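You operate a simulated robot arm through the tools that you are given. There is no shell and no other tool. Be economical: measure what you need, move in short steps, check, and stop when the job is done.

Carry out the task below with a simulated robot arm. There is one attempt and no reset: what you move stays moved.

TASK
Gauge the green card's wire and file the card under its size.
Fine: gauge on, knob down to the wire, knob back to open before the card goes to the blue rack.
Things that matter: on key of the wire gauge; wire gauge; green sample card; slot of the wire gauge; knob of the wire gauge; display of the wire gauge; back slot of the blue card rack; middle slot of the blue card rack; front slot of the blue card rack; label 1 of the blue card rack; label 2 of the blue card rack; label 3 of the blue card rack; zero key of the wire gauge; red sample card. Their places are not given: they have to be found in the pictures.

It is judged by the outcome, as a careful person would: the job done as asked, and still so three seconds after it is handed in. It fails if anything else is knocked over, pushed out of place, dropped, spilled or broken.

THE ROBOT
A 7-joint arm with a two-finger parallel gripper, fixed in place. Base frame: the origin is at the foot of the arm, x ahead of it, y to its left, z up; the work surface is at about z = 0.906. Lengths are in m, angles in degrees, forces in N, time in s.
With the tool pointing down near the work surface it reaches from about 0.3 to 0.68 m from the base axis. Its first joint turns from -66.0 to 66.0 degrees. Payload 1.57 kg.
Tool frame: the origin (TCP) lies between the finger pads and is the grasp point; the fingertips stand 0.03 m ahead of it; z points along the fingers, y is the line along which they close. The gripper opens to 0.11 m. The fingers are 0.024 m wide and 0.012 m thick; the gripper's body (0.048 by 0.112 m) begins 0.078 m behind the TCP.
Orientation is that of the tool frame in the base frame, as a unit quaternion [w, x, y, z]. With the fingers straight down and closing along the base's y, the tool's x points along the base's -x, its y along +y and its z along -z.

THE INTERFACE
- The arm moves only by the tool play_rows. Its argument "commands" is text: rows parted by semicolons, each of 7 numbers parted by spaces: the shift along the base's x, y, z in m, then the turn, a rotation vector about the base's x, y, z in degrees, then the finger opening in m, from 0 to 0.11. In form: dx dy dz ax ay az grip; .... A call has 1 to 12 rows; each row is the pose to reach, as a shift and turn from the pose commanded when the call began. A row lasts 0.2 s, in which the tool goes at most 0.05 m and 8.6 degrees; a call with a longer step from one row to the next is refused whole, and so is a gripper value outside its range. A pose out of reach is approached as far as the arm can. The call stops where the force on the tool passes 70 N (or 10 N more than at its start, if that is more) or the arm is blocked; 0.2 s more then pass. The fingers move at their own pace (about 0.108 m/s each) and stop on an object; they squeeze with about 34 N. The grip force told is the motor's: it shows also when the fingers shut on nothing. Time passes only in rows, and 0.2 s behind the last, so rows that repeat a pose let the fingers close. It gives the time, the measured TCP pose, the force on the tool (base axes), the opening and the grip force at its end, in the units of the frame above (readings bear some noise).
- Cameras (640 x 400 px; columns grow to the right, rows downward): "scene" is fixed at [0.1523, -0.3966, 1.4003]; the picture's right is [0.84, -0.54, 0.00], its down [-0.30, -0.46, -0.84] and it looks along [0.45, 0.70, -0.55] (base axes); focal length 310 px, centre (320, 200). "wrist" rides on the gripper at [-0.036, 0, -0.08] in the tool frame; the picture's right is [0.00, -1.00, 0.00], its down [0.97, 0.00, -0.24] and it looks along [0.24, 0.00, 0.97] (tool axes); focal length 218 px, centre (320, 200).
- camera(camera): a new picture of that camera. No time passes.
- pixel_to_xyz(camera, pixels): for up to 12 pixels [column, row] of the newest picture of that camera ("zoom" is the newest enlarged one), the place [x, y, z] in the base frame of the surface seen there, good to about 0.003 m, but the place of the scene camera against the robot may be out by one fixed shift of up to 0.018 m in any direction. No time passes.
- zoom(camera, box): a new picture of the part [left, top, right, bottom] of that camera's present view, enlarged. No time passes.
- close_job(): hands the job in; it is judged then, once.

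Work in short steps. Measure before you move; look again where a grasp or a placing could have gone wrong, and mend it. You have 80 turns and 34 pictures in all, the two below and enlarged ones among them. Open the gripper and draw the arm clear of the work before you hand the job in, unless the task says otherwise; then end with one line.

The tools are called as a command line: name --argument value ..., lists and objects as JSON in quotes. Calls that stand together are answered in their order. play_rows: Moves the arm, as the interface text tells. Its arguments: {"type":"object","properties":{"commands":{"type":"string"}},"required":["commands"]} The other tools are called the same way: camera (camera) takes a picture; pixel_to_xyz (camera, pixels) gives the place of the surface under pixels of a picture; zoom (camera, box) takes an enlarged picture of a part of a camera's view; close_job () hands the job in.

At the start:

```text
clock: 0.0
position: [0.3289, -0.125, 1.248]
orientation: [0.001, 0.0, 1.0, -0.001]
wrist_force: [0.6, 0.5, 0.2]
width: 0.1101
gripper_force: 0.1
```

scene: 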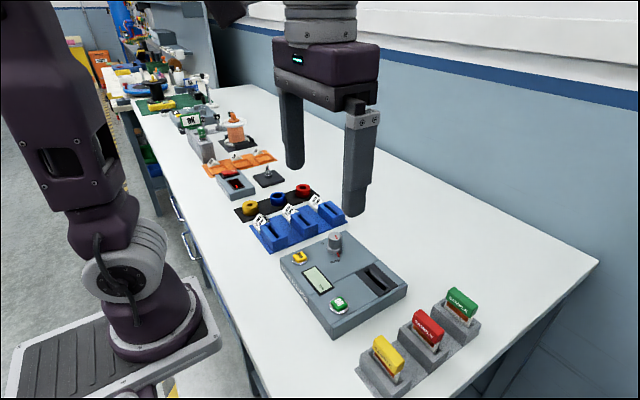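
wrist: 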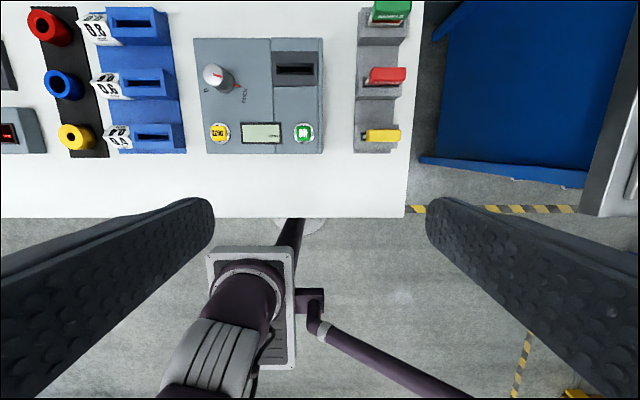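

The wrist picture shows the gauge (195-325, 38-155), the rack at left and the cards at right. I'll enlarge both views.

zoom --camera "wrist" --box '[70, 0, 430, 225]'

zoom --camera "scene" --box '[230, 180, 500, 400]'

pixel_to_xyz --camera "wrist" --pixels '[[303, 132], [219, 132], [214, 73], [295, 69], [388, 10], [388, 76], [383, 135], [154, 28], [154, 84], [154, 137], [250, 100], [340, 180]]'

```text
1.78 times, centred on (250, 112) of wrist
```

zoom: 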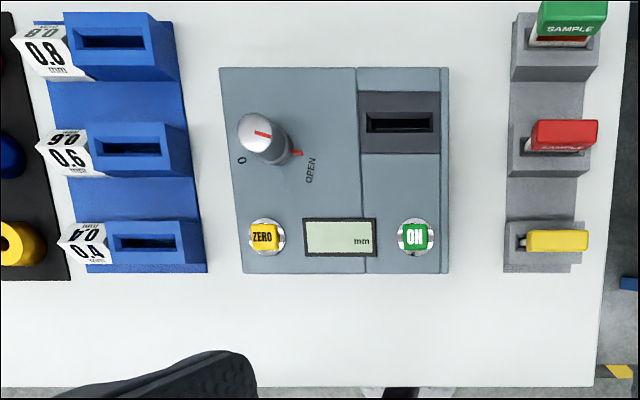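

```text
1.82 times, centred on (365, 290) of scene
```

zoom: 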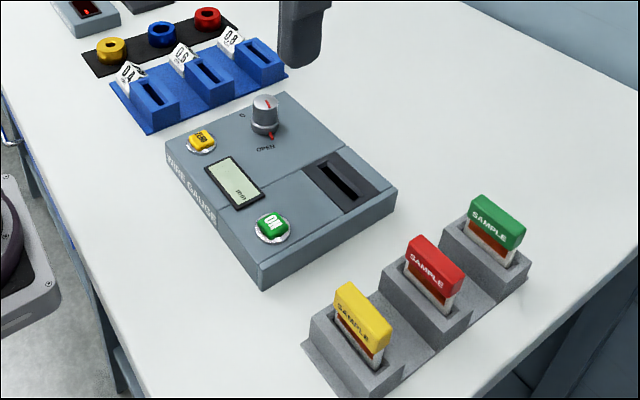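

```text
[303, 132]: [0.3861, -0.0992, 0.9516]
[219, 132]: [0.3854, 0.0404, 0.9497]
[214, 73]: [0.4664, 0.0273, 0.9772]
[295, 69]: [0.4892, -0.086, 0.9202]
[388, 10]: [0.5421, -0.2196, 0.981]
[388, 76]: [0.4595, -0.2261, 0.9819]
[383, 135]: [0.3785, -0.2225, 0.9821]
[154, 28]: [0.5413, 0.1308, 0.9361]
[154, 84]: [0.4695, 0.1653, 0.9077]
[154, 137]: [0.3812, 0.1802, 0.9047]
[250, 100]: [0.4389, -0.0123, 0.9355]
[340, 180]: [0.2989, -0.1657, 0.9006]
```

The ON key is at about (0.386, -0.099, 0.952). I close the fingers and go above it.

play_rows --commands "0.02 0.01 -0.04 0 0 0 0.06; 0.04 0.02 -0.08 0 0 0 0; 0.0565 0.0258 -0.12 0 0 0 0; 0.0565 0.0258 -0.165 0 0 0 0; 0.0565 0.0258 -0.2 0 0 0 0; 0.0565 0.0258 -0.23 0 0 0 0; 0.0565 0.0258 -0.23 0 0 0 0"

camera --camera "wrist"

```text
clock: 1.6
position: [0.3823, -0.1006, 1.0159]
orientation: [0.002, 0.0, 1.0, 0.0]
wrist_force: [0.6, 0.8, 0.2]
width: 0.0
gripper_force: 21.2
```

```text
29 pictures are left
```

wrist: 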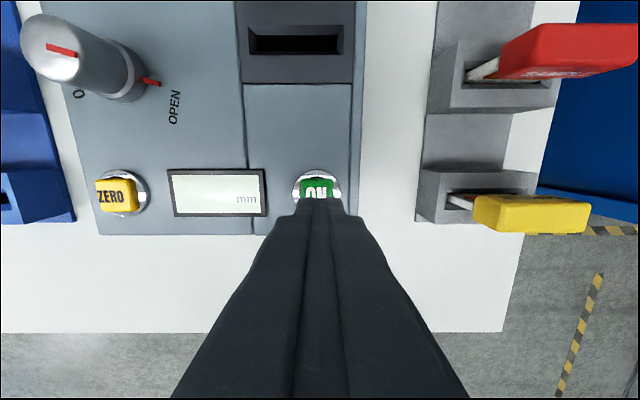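

The tip is just above the key (319,190). I measure the key and other items from this closer view.

pixel_to_xyz --camera "wrist" --pixels '[[318, 182], [318, 194], [305, 195], [333, 195], [117, 194], [62, 48], [50, 60], [80, 60], [120, 95], [295, 40], [150, 82], [175, 105]]'

zoom --camera "wrist" --box '[0, 0, 360, 225]'

```text
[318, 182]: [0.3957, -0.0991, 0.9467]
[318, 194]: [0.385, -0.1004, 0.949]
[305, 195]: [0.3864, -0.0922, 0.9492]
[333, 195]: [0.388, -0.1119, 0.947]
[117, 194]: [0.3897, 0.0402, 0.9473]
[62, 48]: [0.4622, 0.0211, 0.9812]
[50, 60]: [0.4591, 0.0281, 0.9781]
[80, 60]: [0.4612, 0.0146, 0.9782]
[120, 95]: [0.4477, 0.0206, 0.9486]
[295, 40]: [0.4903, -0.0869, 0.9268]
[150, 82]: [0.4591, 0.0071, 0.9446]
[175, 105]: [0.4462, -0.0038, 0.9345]
```

```text
1.78 times, centred on (180, 112) of wrist
```

zoom: 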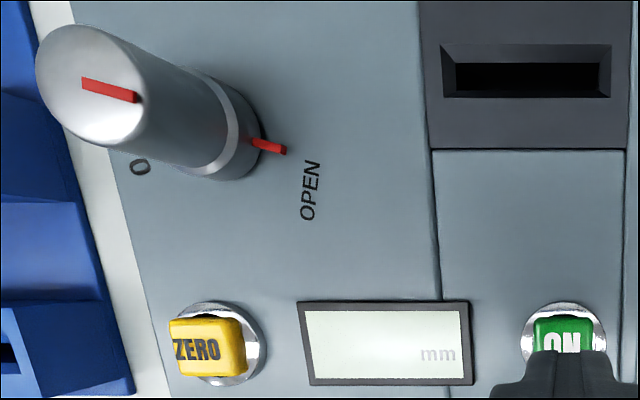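

Press: down in small steps to TCP z about 0.974, then back up.

play_rows --commands "0.005 0 -0.02 0 0 0 0; 0.005 0 -0.033 0 0 0 0; 0.005 0 -0.037 0 0 0 0; 0.005 0 -0.040 0 0 0 0; 0.005 0 -0.042 0 0 0 0; 0.005 0 -0.02 0 0 0 0; 0.005 0 0.02 0 0 0 0; -0.02 0 0.06 0 0 0 0; -0.02 0 0.06 0 0 0 0"

zoom --camera "wrist" --box '[120, 40, 440, 240]'

```text
clock: 3.6
position: [0.3628, -0.1002, 1.0769]
orientation: [0.001, 0.0, 1.0, -0.001]
wrist_force: [0.4, -0.6, -0.4]
width: 0.0
gripper_force: 21.2
```

```text
2.00 times, centred on (280, 140) of wrist
```

zoom: 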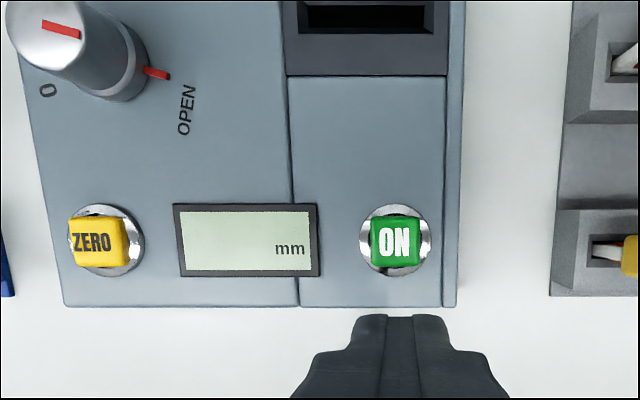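

The display is still blank. I press again, stopping at the bottom to read the force.

play_rows --commands "0.0255 0 -0.04 0 0 0 0; 0.0255 0 -0.08 0 0 0 0; 0.0255 0 -0.1 0 0 0 0; 0.0255 0 -0.104 0 0 0 0; 0.0255 0 -0.104 0 0 0 0"

```text
clock: 4.8
position: [0.3879, -0.0992, 0.9723]
orientation: [0.001, 0.0, 1.0, -0.001]
wrist_force: [0.9, 3.0, 6.2]
width: 0.0
gripper_force: 21.4
```

play_rows --commands "0 0 -0.002 0 0 0 0; 0 0 -0.003 0 0 0 0; 0 0 -0.003 0 0 0 0"

zoom --camera "wrist" --box '[120, 40, 440, 240]'

```text
clock: 5.6
position: [0.3871, -0.0991, 0.9716]
orientation: [0.003, 0.0, 1.0, -0.002]
wrist_force: [1.3, 8.3, 17.0]
width: 0.0
gripper_force: 21.3
```

```text
2.00 times, centred on (280, 140) of wrist
```

zoom: 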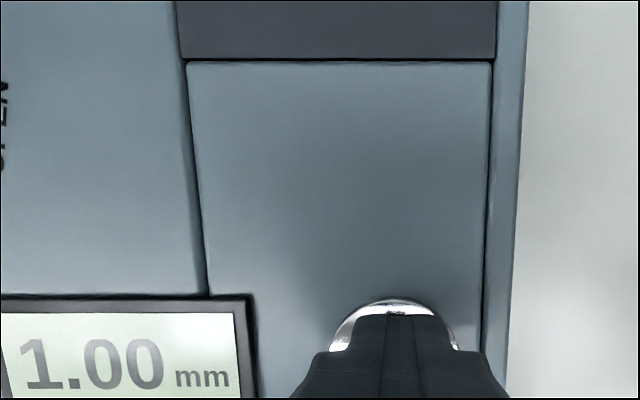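

The gauge reads 1.00 mm, so it is on. Now I rise, turn the gripper 90° so it closes along x, and go over the green card for a look.

play_rows --commands "0 0 0.04 0 0 0 0; 0 0 0.09 0 0 8 0; 0.0 -0.01 0.13 0 0 16 0; 0.01 -0.02 0.17 0 0 24 0; 0.02 -0.03 0.19 0 0 32 0; 0.04 -0.04 0.19 0 0 40 0.02; 0.06 -0.06 0.19 0 0 48 0.06; 0.08 -0.07 0.19 0 0 56 0.06; 0.1 -0.09 0.19 0 0 64 0.06; 0.12 -0.11 0.19 0 0 72 0.06; 0.15 -0.12 0.19 0 0 80 0.06; 0.15 -0.12 0.19 0 0 88 0.06"

play_rows --commands "0 0 0 0 0 2 0.06; 0 0 0 0 0 2 0.06"

camera --camera "wrist"

```text
clock: 8.2
position: [0.54, -0.2202, 1.162]
orientation: [0.002, -0.696, 0.718, 0.001]
wrist_force: [0.4, -0.4, 0.9]
width: 0.0602
gripper_force: 0.0
```

```text
clock: 8.8
position: [0.5401, -0.2203, 1.1629]
orientation: [-0.002, 0.707, -0.707, -0.001]
wrist_force: [-0.4, -0.6, 0.4]
width: 0.06
gripper_force: 0.0
```

```text
25 pictures are left
```

wrist: 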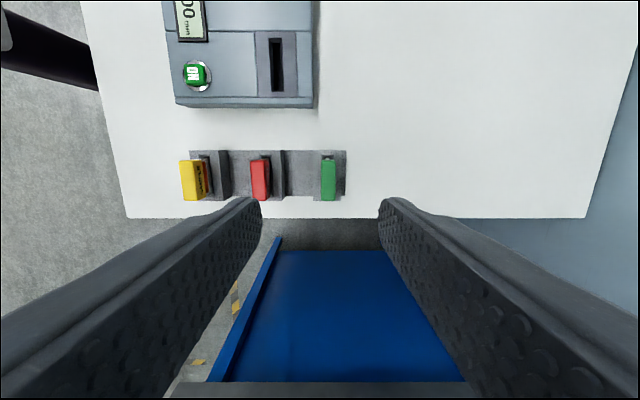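

zoom --camera "wrist" --box '[170, 20, 410, 220]'

pixel_to_xyz --camera "wrist" --pixels '[[328, 165], [328, 195], [323, 180], [333, 180], [328, 180], [340, 160], [277, 65], [277, 45], [277, 85], [260, 180], [195, 180], [298, 180]]'

```text
2.00 times, centred on (290, 120) of wrist
```

zoom: 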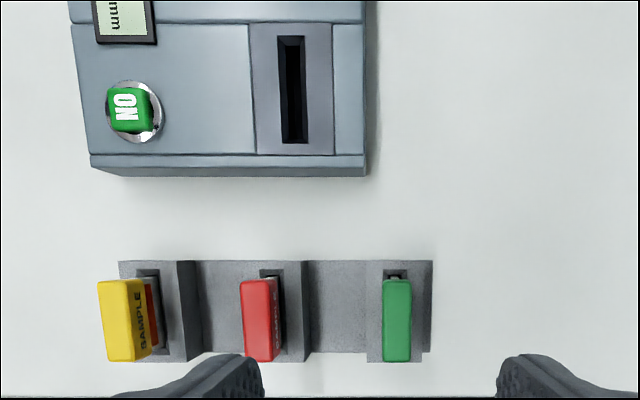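

```text
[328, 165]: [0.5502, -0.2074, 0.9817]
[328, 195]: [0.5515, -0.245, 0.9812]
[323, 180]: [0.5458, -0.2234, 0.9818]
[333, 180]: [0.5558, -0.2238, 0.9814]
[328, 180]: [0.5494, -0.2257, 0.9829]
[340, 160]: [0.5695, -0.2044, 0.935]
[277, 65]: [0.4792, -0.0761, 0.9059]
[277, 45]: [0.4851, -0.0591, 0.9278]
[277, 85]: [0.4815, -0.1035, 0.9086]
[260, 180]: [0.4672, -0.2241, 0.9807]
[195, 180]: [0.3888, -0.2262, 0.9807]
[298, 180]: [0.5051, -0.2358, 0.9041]
```

Green handle centre is about (0.5505, -0.227), top z 0.982, block top 0.935. I descend to TCP z about 0.972 with fingers 0.05 open, then grip.

play_rows --commands "0.0102 -0.007 -0.04 0 0 0 0.05; 0.0102 -0.007 -0.085 0 0 0 0.05; 0.0102 -0.007 -0.13 0 0 0 0.05; 0.0102 -0.007 -0.16 0 0 0 0.05; 0.0102 -0.007 -0.18 0 0 0 0.05; 0.0102 -0.007 -0.191 0 0 0 0.05; 0.0102 -0.007 -0.191 0 0 0 0.05"

camera --camera "wrist"

```text
clock: 10.4
position: [0.5507, -0.2253, 0.9703]
orientation: [0.002, -0.707, 0.707, 0.0]
wrist_force: [0.5, 0.5, -0.3]
width: 0.0501
gripper_force: 0.1
```

```text
23 pictures are left
```

wrist: 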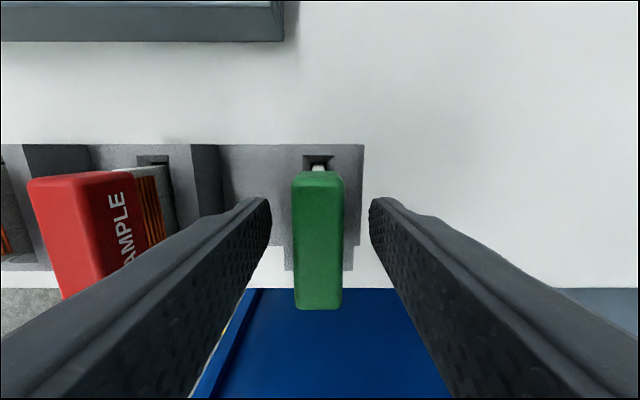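

The handle is centred between the fingers. Close, then lift.

play_rows --commands "0 0 0 0 0 0 0; 0 0 0 0 0 0 0; 0 0 0 0 0 0 0; 0 0 0 0 0 0 0"

play_rows --commands "0 0 0.02 0 0 0 0; 0 0 0.04 0 0 0 0; 0 0 0.08 0 0 0 0; 0 0 0.12 0 0 0 0; -0.01 0.03 0.12 0 0 0 0; -0.03 0.06 0.12 0 0 0 0; -0.05 0.1 0.12 0 0 0 0; -0.065 0.139 0.12 0 0 0 0; -0.065 0.139 0.12 0 0 0 0"

camera --camera "scene"

camera --camera "wrist"

```text
clock: 11.4
position: [0.5504, -0.2261, 0.97]
orientation: [-0.001, 0.707, -0.707, 0.0]
wrist_force: [0.2, -0.5, -0.7]
width: 0.0172
gripper_force: 31.9
```

```text
clock: 13.4
position: [0.4844, -0.0875, 1.0916]
orientation: [-0.001, 0.708, -0.707, 0.0]
wrist_force: [-1.0, 1.1, -0.4]
width: 0.0173
gripper_force: 32.0
```

```text
22 pictures are left
```

scene: 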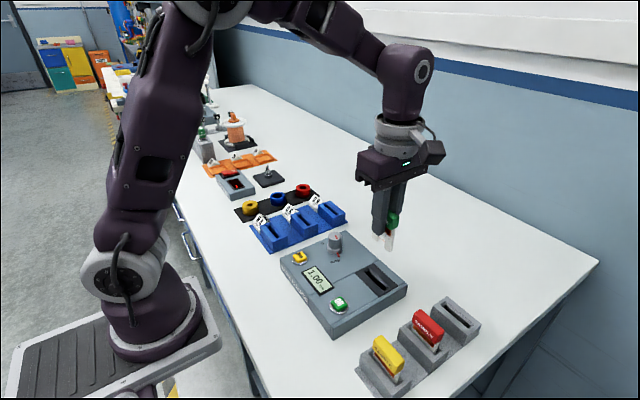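

```text
21 pictures are left
```

wrist: 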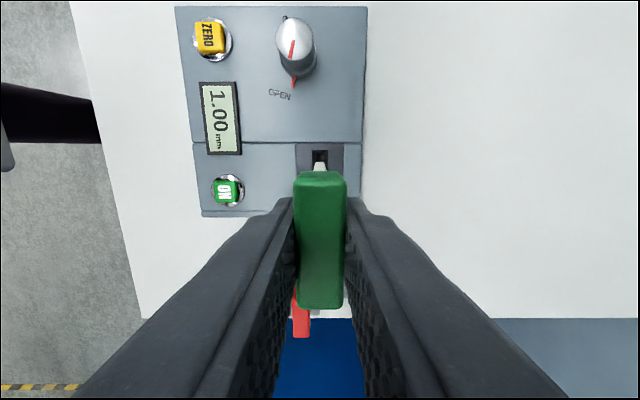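

Card held. I check the alignment of card and slot closely.

zoom --camera "wrist" --box '[240, 120, 400, 220]'

pixel_to_xyz --camera "wrist" --pixels '[[320, 178], [320, 200], [320, 240], [320, 280], [320, 300], [310, 240], [332, 240], [320, 166], [302, 160], [320, 146], [280, 165]]'

zoom --camera "scene" --box '[280, 160, 440, 320]'

```text
4.00 times, centred on (320, 170) of wrist
```

zoom: 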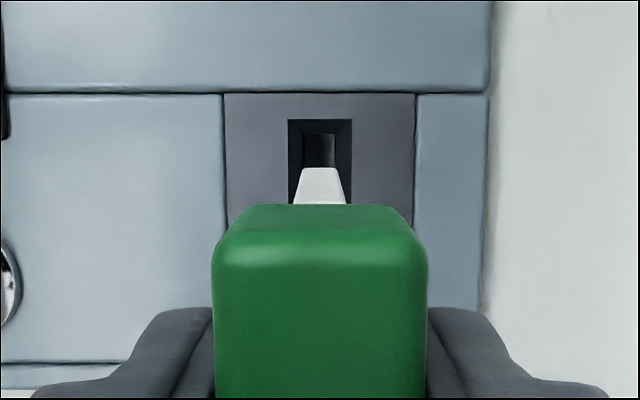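

```text
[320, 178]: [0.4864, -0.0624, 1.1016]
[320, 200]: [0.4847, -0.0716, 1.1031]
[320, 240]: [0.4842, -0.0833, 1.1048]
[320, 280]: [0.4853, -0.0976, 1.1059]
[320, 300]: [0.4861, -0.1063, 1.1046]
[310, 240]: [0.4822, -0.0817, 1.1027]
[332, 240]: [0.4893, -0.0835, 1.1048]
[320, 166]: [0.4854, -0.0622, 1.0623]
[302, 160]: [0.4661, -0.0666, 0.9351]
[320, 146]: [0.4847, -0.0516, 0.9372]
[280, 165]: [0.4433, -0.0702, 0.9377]
```

```text
2.50 times, centred on (360, 240) of scene
```

zoom: 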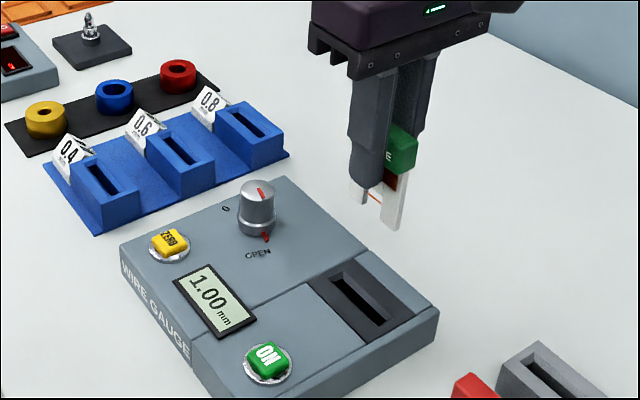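

Card edge (y≈-0.061) and slot inner end (≈-0.059) agree, and x is centred. I lower the card into the gauge slot, slowing near the end.

play_rows --commands "0.0002 -0.0005 -0.03 0 0 0 0; 0.0002 -0.0005 -0.055 0 0 0 0; 0.0002 -0.0005 -0.07 0 0 0 0; 0.0002 -0.0005 -0.08 0 0 0 0; 0.0002 -0.0005 -0.09 0 0 0 0; 0.0002 -0.0005 -0.1 0 0 0 0; 0.0002 -0.0005 -0.11 0 0 0 0; 0.0002 -0.0005 -0.115 0 0 0 0; 0.0002 -0.0005 -0.115 0 0 0 0"

zoom --camera "scene" --box '[280, 200, 440, 320]'

```text
clock: 15.4
position: [0.4852, -0.087, 0.9757]
orientation: [-0.001, 0.708, -0.706, 0.001]
wrist_force: [0.6, -0.3, -1.4]
width: 0.0174
gripper_force: 31.7
```

```text
3.33 times, centred on (360, 260) of scene
```

zoom: 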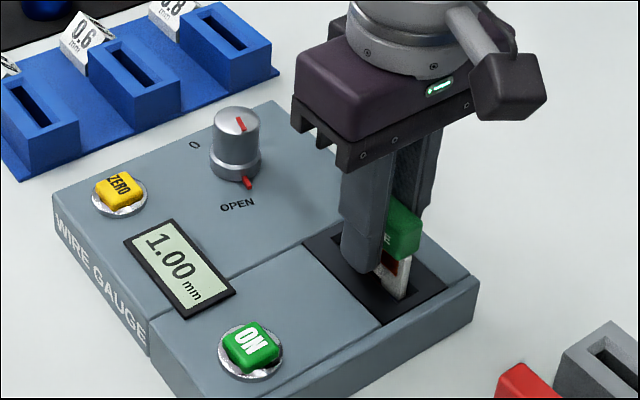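

It went in freely. I lower a few mm more to seat it.

play_rows --commands "0 0 -0.002 0 0 0 0; 0 0 -0.004 0 0 0 0; 0 0 -0.0055 0 0 0 0; 0 0 -0.0055 0 0 0 0"

```text
clock: 16.4
position: [0.4861, -0.0873, 0.9698]
orientation: [0.002, -0.707, 0.707, 0.001]
wrist_force: [-2.0, 1.6, 10.4]
width: 0.0173
gripper_force: 32.3
```

Force 10 N: it is seated. Release, rise straight up, and look.

play_rows --commands "0 0 0.001 0 0 0 0.05; 0 0 0.001 0 0 0 0.05; 0 0 0.02 0 0 0 0.05; 0 0 0.06 0 0 0 0.05; 0 0 0.10 0 0 0 0.05; -0.01 0.03 0.12 0 0 0 0.05; -0.02 0.07 0.12 0 0 0 0.05; -0.02 0.075 0.12 0 0 0 0.05; -0.02 0.075 0.12 0 0 0 0.05"

camera --camera "wrist"

```text
clock: 18.4
position: [0.4668, -0.0128, 1.0914]
orientation: [-0.001, 0.708, -0.707, 0.0]
wrist_force: [0.0, -0.9, -0.3]
width: 0.0501
gripper_force: 0.0
```

```text
17 pictures are left
```

wrist: 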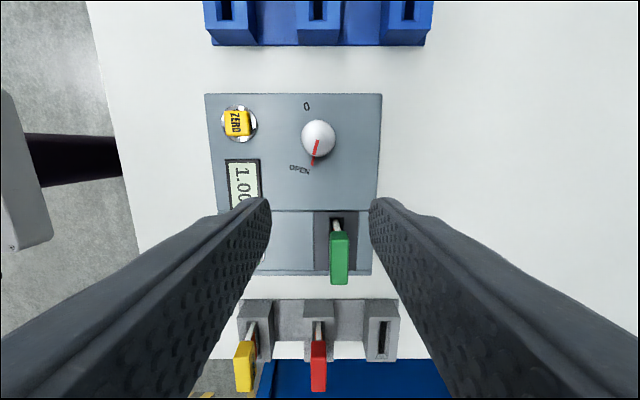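

Now the knob: measure its centre from top at (318,138).

pixel_to_xyz --camera "wrist" --pixels '[[308, 138], [318, 128], [328, 138], [308, 146], [325, 146], [318, 122], [303, 138], [334, 138], [318, 138], [312, 162], [339, 250], [306, 106]]'

zoom --camera "wrist" --box '[200, 80, 400, 205]'

```text
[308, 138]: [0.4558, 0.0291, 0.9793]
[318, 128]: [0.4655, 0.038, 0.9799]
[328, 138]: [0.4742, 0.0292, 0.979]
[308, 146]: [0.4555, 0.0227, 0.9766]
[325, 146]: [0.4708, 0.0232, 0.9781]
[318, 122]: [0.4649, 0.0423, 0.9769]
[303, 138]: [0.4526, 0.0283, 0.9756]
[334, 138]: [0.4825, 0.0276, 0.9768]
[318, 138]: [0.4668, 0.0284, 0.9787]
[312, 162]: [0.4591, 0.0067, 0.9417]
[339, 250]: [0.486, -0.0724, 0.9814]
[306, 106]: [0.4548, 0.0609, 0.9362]
```

```text
3.20 times, centred on (300, 142) of wrist
```

zoom: 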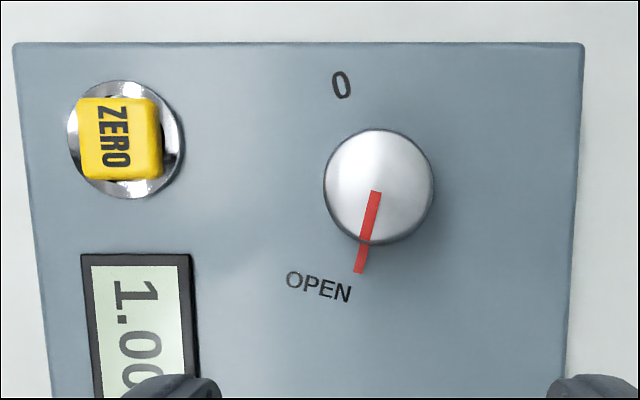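

Knob centre about (0.466, 0.0293), top 0.979, diameter 0.029. I open to 0.06, go over it and descend to TCP z 0.983.

play_rows --commands "0 0.0421 0 0 0 0 0.06; 0 0.0421 -0.04 0 0 0 0.06; 0 0.0421 -0.08 0 0 0 0.06; 0 0.0421 -0.1 0 0 0 0.06; 0 0.0421 -0.1085 0 0 0 0.06; 0 0.0421 -0.1085 0 0 0 0.06"

camera --camera "wrist"

```text
clock: 19.8
position: [0.465, 0.0292, 0.9831]
orientation: [0.001, -0.707, 0.707, 0.001]
wrist_force: [-0.6, 0.2, 0.5]
width: 0.0601
gripper_force: 0.1
```

```text
15 pictures are left
```

wrist: 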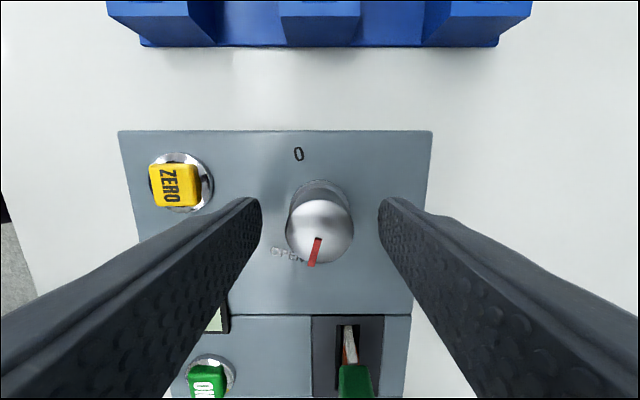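

Knob well centred (shift y +1.5 mm). Close on it and turn clockwise seen from above by 16° as a test.

play_rows --commands "0 0.0015 0 0 0 0 0; 0 0.0015 0 0 0 0 0; 0 0.0015 0 0 0 0 0; 0 0.0015 0 0 0 -4 0; 0 0.0015 0 0 0 -8 0; 0 0.0015 0 0 0 -12 0; 0 0.0015 0 0 0 -16 0; 0 0.0015 0 0 0 -16 0"

zoom --camera "scene" --box '[280, 200, 440, 320]'

```text
clock: 21.6
position: [0.4645, 0.0304, 0.983]
orientation: [0.002, -0.601, 0.799, 0.0]
wrist_force: [0.7, -3.9, 18.0]
width: 0.032
gripper_force: 40.7
```

```text
3.33 times, centred on (360, 260) of scene
```

zoom: 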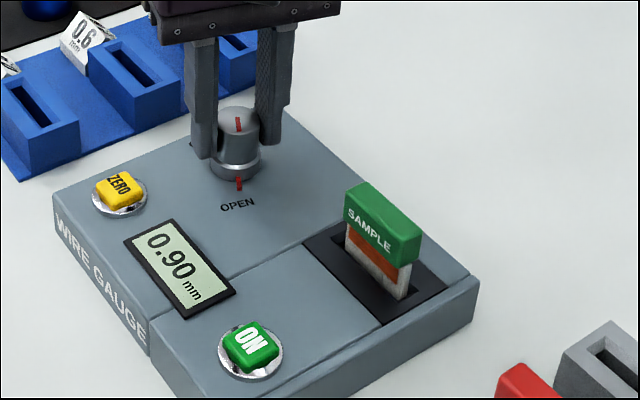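

16° gave 0.90 mm, so clockwise closes. I turn to about 36° in all and compare the angle reached.

play_rows --commands "0 0 0 0 0 -4 0; 0 0 0 0 0 -8 0; 0 0 0 0 0 -12 0; 0 0 0 0 0 -16 0; 0 0 0 0 0 -20 0; 0 0 0 0 0 -20 0"

zoom --camera "scene" --box '[280, 200, 440, 320]'

```text
clock: 23.0
position: [0.4648, 0.0312, 0.9828]
orientation: [0.001, -0.453, 0.891, -0.001]
wrist_force: [10.6, -11.1, 9.2]
width: 0.0322
gripper_force: 40.2
```

```text
3.33 times, centred on (360, 260) of scene
```

zoom: 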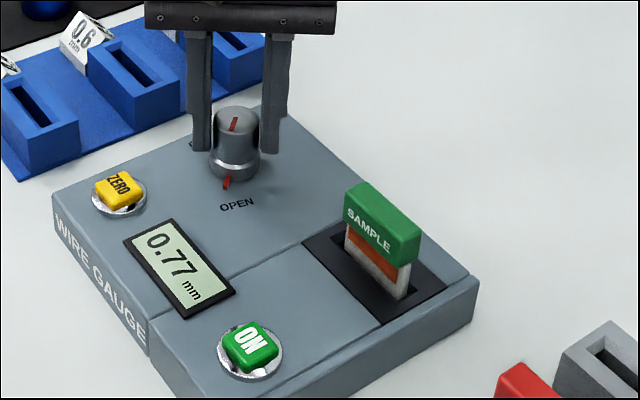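

0.77 with no block: thinner than 0.8. I go on toward 0.57.

play_rows --commands "0 0 0 0 0 -5 0; 0 0 0 0 0 -10 0; 0 0 0 0 0 -15 0; 0 0 0 0 0 -20 0; 0 0 0 0 0 -24 0; 0 0 0 0 0 -28 0; 0 0 0 0 0 -31 0; 0 0 0 0 0 -31 0"

zoom --camera "scene" --box '[280, 200, 440, 320]'

```text
clock: 24.8
position: [0.4653, 0.0305, 0.9826]
orientation: [0.003, -0.199, 0.98, -0.002]
wrist_force: [21.6, -17.4, -4.4]
width: 0.0322
gripper_force: 41.2
```

```text
3.33 times, centred on (360, 260) of scene
```

zoom: 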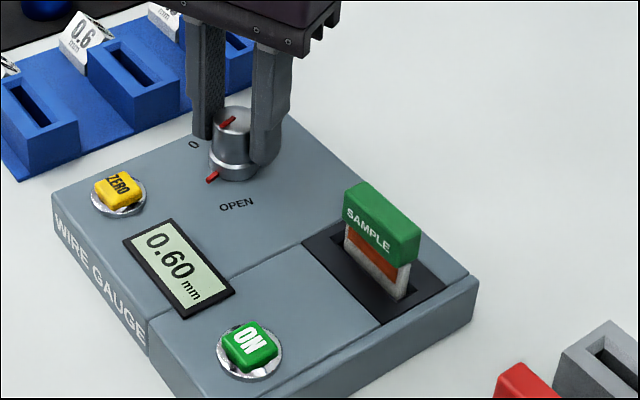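

It stopped at 0.60 mm although the gripper turned on (it slipped about 4°): the wire is 0.6. Now turn the knob back to open.

play_rows --commands "0 0 0 0 0 5 0; 0 0 0 0 0 12 0; 0 0 0 0 0 19 0; 0 0 0 0 0 26 0; 0 0 0 0 0 33 0; 0 0 0 0 0 40 0; 0 0 0 0 0 47 0; 0 0 0 0 0 54 0; 0 0 0 0 0 60 0; 0 0 0 0 0 65 0; 0 0 0 0 0 68 0; 0 0 0 0 0 68 0"

zoom --camera "scene" --box '[280, 200, 440, 320]'

```text
clock: 27.4
position: [0.4651, 0.0314, 0.981]
orientation: [-0.001, 0.713, -0.701, -0.001]
wrist_force: [9.2, -8.0, 1.8]
width: 0.0321
gripper_force: 40.5
```

```text
3.33 times, centred on (360, 260) of scene
```

zoom: 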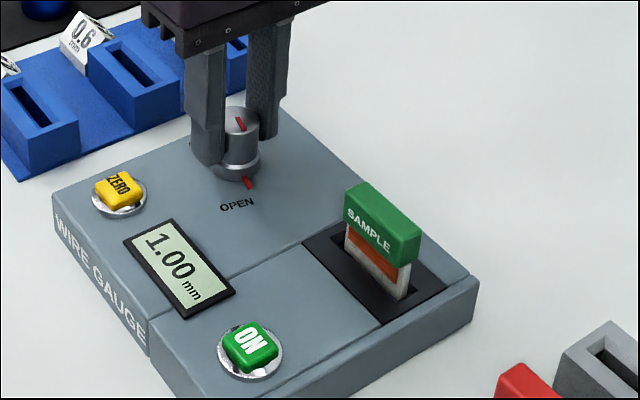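

The display shows 1.00 and the pointer is at OPEN. Release, rise, and go back over the card (correcting yaw by -1°).

play_rows --commands "0 0 0 0 0 0 0.06; 0 0 0 0 0 0 0.06; 0 0 0.03 0 0 0 0.06; 0 0 0.07 0 0 -1 0.06; 0 0 0.11 0 0 -1 0.05; 0.01 -0.04 0.11 0 0 -1 0.05; 0.015 -0.08 0.11 0 0 -1 0.05; 0.0202 -0.1167 0.11 0 0 -1 0.05; 0.0202 -0.1167 0.11 0 0 -1 0.05"

play_rows --commands "0 0 0 0 0 0 0.05"

camera --camera "wrist"

```text
clock: 29.4
position: [0.4855, -0.0871, 1.089]
orientation: [-0.001, 0.707, -0.707, 0.0]
wrist_force: [-0.3, -0.2, -0.1]
width: 0.0503
gripper_force: 0.1
```

```text
clock: 29.8
position: [0.485, -0.0867, 1.0883]
orientation: [-0.001, 0.707, -0.707, -0.001]
wrist_force: [0.6, 0.1, -0.2]
width: 0.0502
gripper_force: 0.1
```

```text
10 pictures are left
```

wrist: 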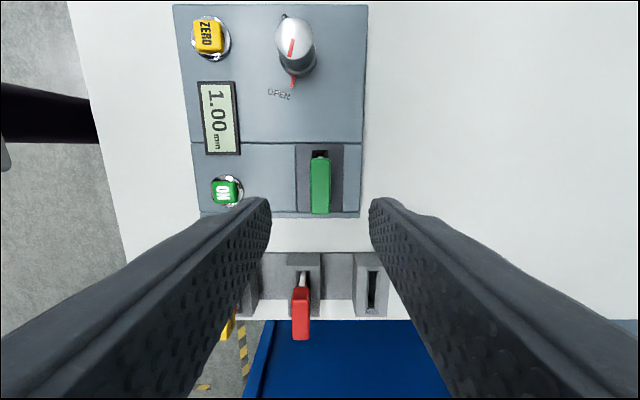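

Card at (320,185) is under the gripper. Descend to z 0.971, grip, lift out.

play_rows --commands "0 0 -0.04 0 0 0 0.05; 0 0 -0.08 0 0 0 0.05; 0 0 -0.105 0 0 0 0.05; 0 0 -0.1175 0 0 0 0.05; 0 0 -0.1175 0 0 0 0; 0 0 -0.1175 0 0 0 0; 0 0 -0.1175 0 0 0 0; 0 0 -0.1175 0 0 0 0"

play_rows --commands "0 0 0.015 0 0 0 0; 0 0 0.03 0 0 0 0; 0 0 0.06 0 0 0 0; 0 0 0.1 0 0 0 0; 0 0 0.15 0 0 0 0; 0 0.04 0.17 0 0 0 0; -0.01 0.08 0.17 0 0 0 0; -0.01 0.12 0.17 0 0 0 0; -0.01 0.15 0.17 0 0 0 0; -0.01 0.18 0.17 0 0 0 0; -0.01 0.18 0.17 0 0 0 0"

camera --camera "wrist"

```text
clock: 31.6
position: [0.4834, -0.0865, 0.9729]
orientation: [-0.001, 0.707, -0.707, -0.001]
wrist_force: [-1.1, 0.3, 0.0]
width: 0.0174
gripper_force: 32.1
```

```text
clock: 34.0
position: [0.4738, 0.094, 1.1463]
orientation: [0.001, -0.707, 0.707, 0.0]
wrist_force: [-0.1, -0.3, 0.8]
width: 0.0171
gripper_force: 32.1
```

```text
9 pictures are left
```

wrist: 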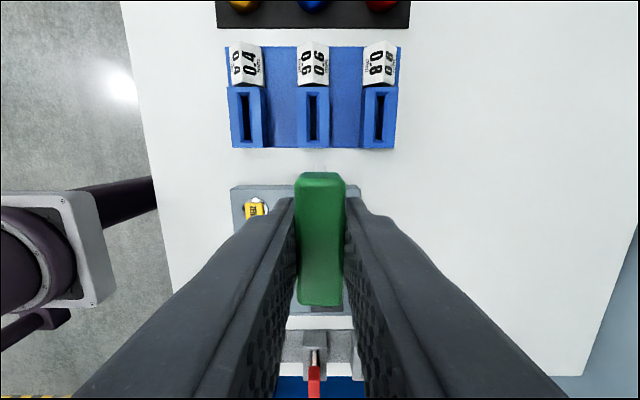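

The middle slot (316,117) carries the 0.6 label. I zoom to measure it.

zoom --camera "wrist" --box '[220, 30, 412, 150]'

pixel_to_xyz --camera "wrist" --pixels '[[304, 90], [325, 90], [304, 145], [325, 145], [313, 89], [313, 146], [303, 117], [327, 117], [290, 117], [318, 50], [313, 75], [313, 160]]'

```text
3.33 times, centred on (316, 90) of wrist
```

zoom: 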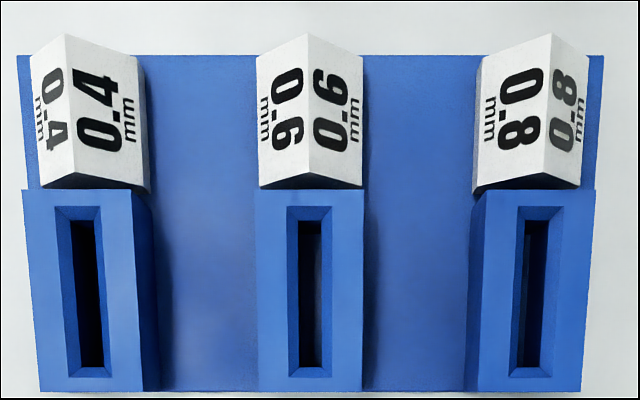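

```text
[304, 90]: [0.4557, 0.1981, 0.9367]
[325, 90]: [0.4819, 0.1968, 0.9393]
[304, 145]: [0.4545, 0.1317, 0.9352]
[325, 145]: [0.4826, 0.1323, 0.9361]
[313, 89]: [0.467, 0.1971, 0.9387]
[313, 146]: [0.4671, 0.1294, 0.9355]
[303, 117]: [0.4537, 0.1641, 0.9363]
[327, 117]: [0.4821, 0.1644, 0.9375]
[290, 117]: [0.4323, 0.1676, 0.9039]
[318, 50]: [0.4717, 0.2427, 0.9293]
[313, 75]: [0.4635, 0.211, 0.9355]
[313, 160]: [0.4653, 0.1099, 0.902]
```

Middle slot relative to the tool: about -9 mm in x, +69 mm in y. I go over it at a lower height and check.

play_rows --commands "-0.005 0.035 0 0 0 0 0; -0.0092 0.0687 0 0 0 0 0; -0.0092 0.0687 -0.04 0 0 0 0; -0.0092 0.0687 -0.065 0 0 0 0; -0.0092 0.0687 -0.065 0 0 0 0"

zoom --camera "wrist" --box '[240, 120, 400, 220]'

zoom --camera "scene" --box '[220, 140, 380, 260]'

```text
clock: 35.2
position: [0.4653, 0.1621, 1.0784]
orientation: [0.001, -0.707, 0.707, 0.0]
wrist_force: [-0.4, -0.1, -1.1]
width: 0.0175
gripper_force: 31.7
```

```text
4.00 times, centred on (320, 170) of wrist
```

zoom: 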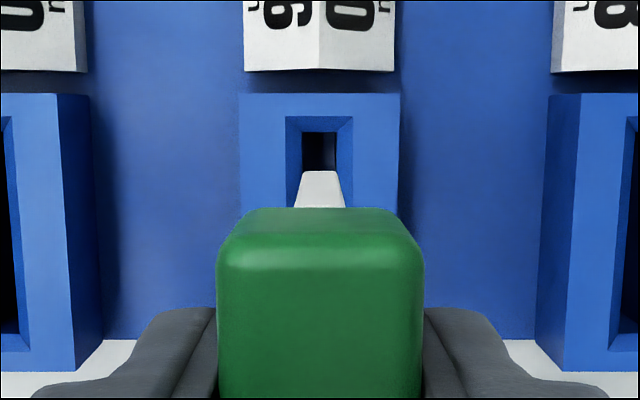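

```text
3.33 times, centred on (300, 200) of scene
```

zoom: 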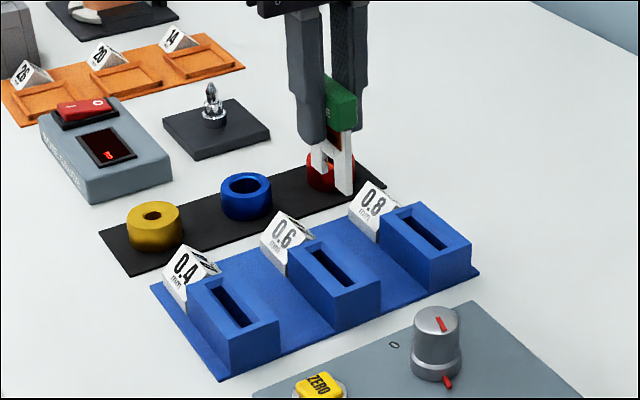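

Card tip lies within the middle slot's mouth, centred in x. Lower it in.

play_rows --commands "0 0.0005 -0.03 0 0 0 0; 0 0.0005 -0.045 0 0 0 0; 0 0.0005 -0.055 0 0 0 0; 0 0.0005 -0.065 0 0 0 0; 0 0.0005 -0.075 0 0 0 0; 0 0.0005 -0.085 0 0 0 0; 0 0.0005 -0.095 0 0 0 0; 0 0.0005 -0.1 0 0 0 0; 0 0.0005 -0.1 0 0 0 0"

zoom --camera "scene" --box '[220, 140, 380, 260]'

```text
clock: 37.2
position: [0.4668, 0.1622, 0.9787]
orientation: [0.001, -0.707, 0.707, 0.0]
wrist_force: [-1.9, 0.7, -0.3]
width: 0.0172
gripper_force: 32.0
```

```text
3.33 times, centred on (300, 200) of scene
```

zoom: 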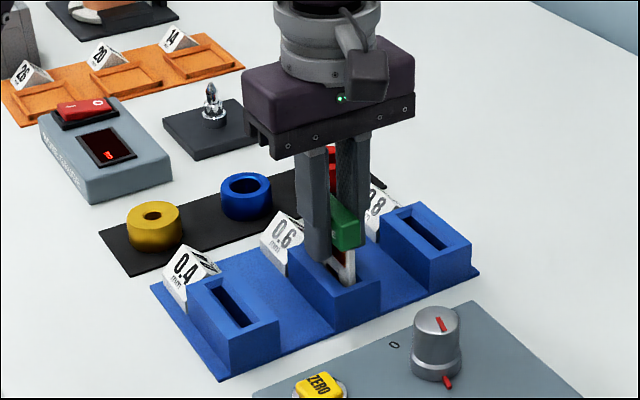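

It is in the middle slot. I seat it gently.

play_rows --commands "0 0 -0.003 0 0 0 0; 0 0 -0.006 0 0 0 0; 0 0 -0.0075 0 0 0 0; 0 0 -0.0075 0 0 0 0"

```text
clock: 38.2
position: [0.4654, 0.1629, 0.9727]
orientation: [0.004, -0.707, 0.707, 0.0]
wrist_force: [0.0, -5.7, 27.1]
width: 0.0173
gripper_force: 32.3
```

Contact: seated. Release with a small opening, rise and check.

play_rows --commands "0 0 -0.003 0 0 0 0.045; 0 0 -0.003 0 0 0 0.045; 0 0 0.02 0 0 0 0.045; 0 0 0.06 0 0 0 0.045; 0 0 0.1 0 0 0 0.045; 0 -0.02 0.14 0 0 0 0.045; -0.02 -0.06 0.17 0 0 0 0.045; -0.05 -0.1 0.18 0 0 0 0.045; -0.05 -0.1 0.18 0 0 0 0.045"

camera --camera "scene"

zoom --camera "scene" --box '[220, 160, 420, 300]'

```text
refused: row 7 steps farther than a row can; nothing moved
```

```text
4 pictures are left
```

scene: 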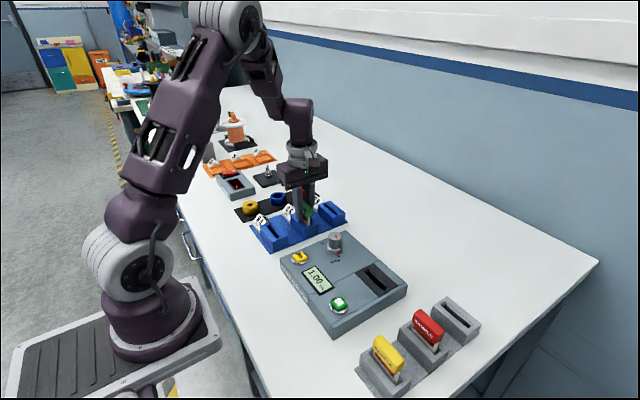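

```text
2.86 times, centred on (320, 230) of scene
```

zoom: 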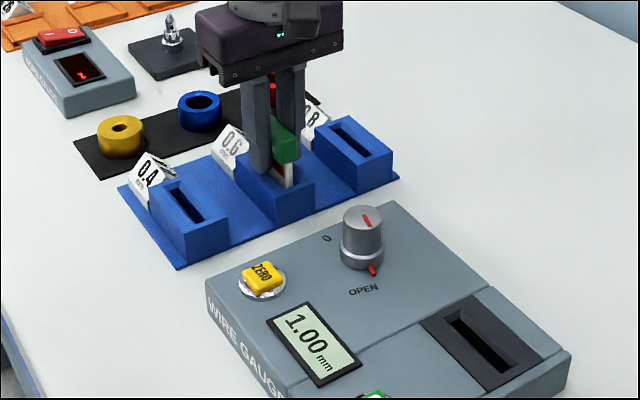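

The call was refused for step size; I redo it with smaller steps.

play_rows --commands "0 0 0.001 0 0 0 0.045; 0 0 0.001 0 0 0 0.045; 0 0 0.02 0 0 0 0.045; 0 0 0.06 0 0 0 0.045; 0 0 0.1 0 0 0 0.045; 0 -0.01 0.14 0 0 0 0.045; -0.01 -0.04 0.17 0 0 0 0.045; -0.03 -0.08 0.18 0 0 0 0.045; -0.05 -0.12 0.18 0 0 0 0.045; -0.07 -0.16 0.18 0 0 0 0.045; -0.07 -0.16 0.18 0 0 0 0.045"

zoom --camera "scene" --box '[220, 160, 420, 300]'

camera --camera "wrist"

```text
clock: 40.6
position: [0.3977, 0.0024, 1.151]
orientation: [-0.002, 0.707, -0.707, -0.001]
wrist_force: [-0.1, 0.1, -0.4]
width: 0.045
gripper_force: 0.0
```

```text
2.86 times, centred on (320, 230) of scene
```

zoom: 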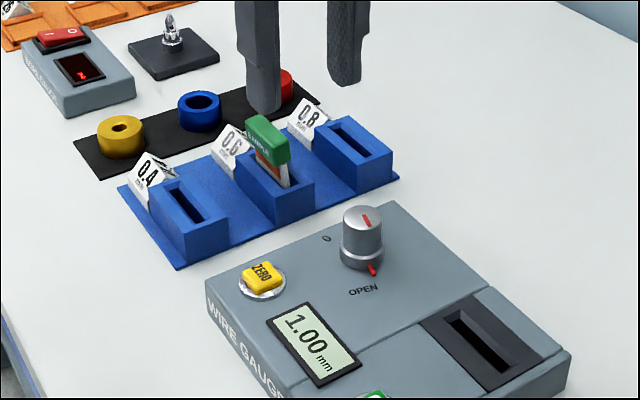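

```text
1 pictures are left
```

wrist: 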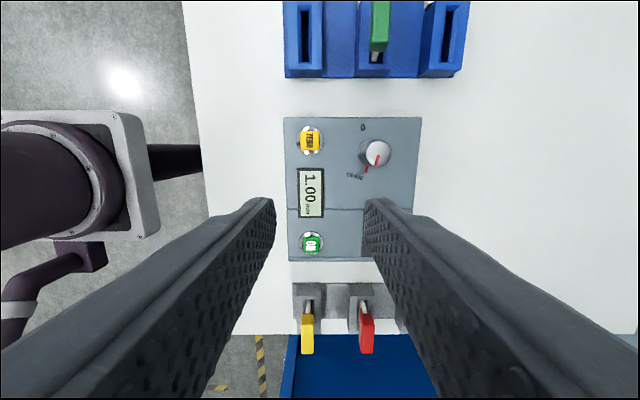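

The card stands in the 0.6 slot and the gauge is at 1.00 OPEN. I check the handle for tilt.

pixel_to_xyz --camera "wrist" --pixels '[[380, 5], [380, 15], [380, 25], [380, 38], [379, 48], [375, 57]]'

pixel_to_xyz --camera "scene" --pixels '[[311, 204], [314, 208], [318, 212], [302, 223], [309, 228]]'

```text
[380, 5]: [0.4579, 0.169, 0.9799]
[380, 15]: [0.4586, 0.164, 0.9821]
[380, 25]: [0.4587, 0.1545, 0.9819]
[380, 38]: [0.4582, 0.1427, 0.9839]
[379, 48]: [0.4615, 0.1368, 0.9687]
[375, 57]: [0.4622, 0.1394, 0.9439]
```

```text
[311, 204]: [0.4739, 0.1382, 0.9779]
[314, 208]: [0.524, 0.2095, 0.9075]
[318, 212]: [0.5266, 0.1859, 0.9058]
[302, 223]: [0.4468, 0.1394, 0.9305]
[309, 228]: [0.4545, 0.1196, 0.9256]
```

The handle top is level at z≈0.982, the same height as in its holder, so the card is fully seated. The arm is clear, so I hand in.

close_job

```text
The job is handed in.
```

The green card's wire gauged at 0.60 mm, and the card is now in the middle slot of the blue rack, the one labelled 0.6; the gauge is still on, with its knob back at OPEN.
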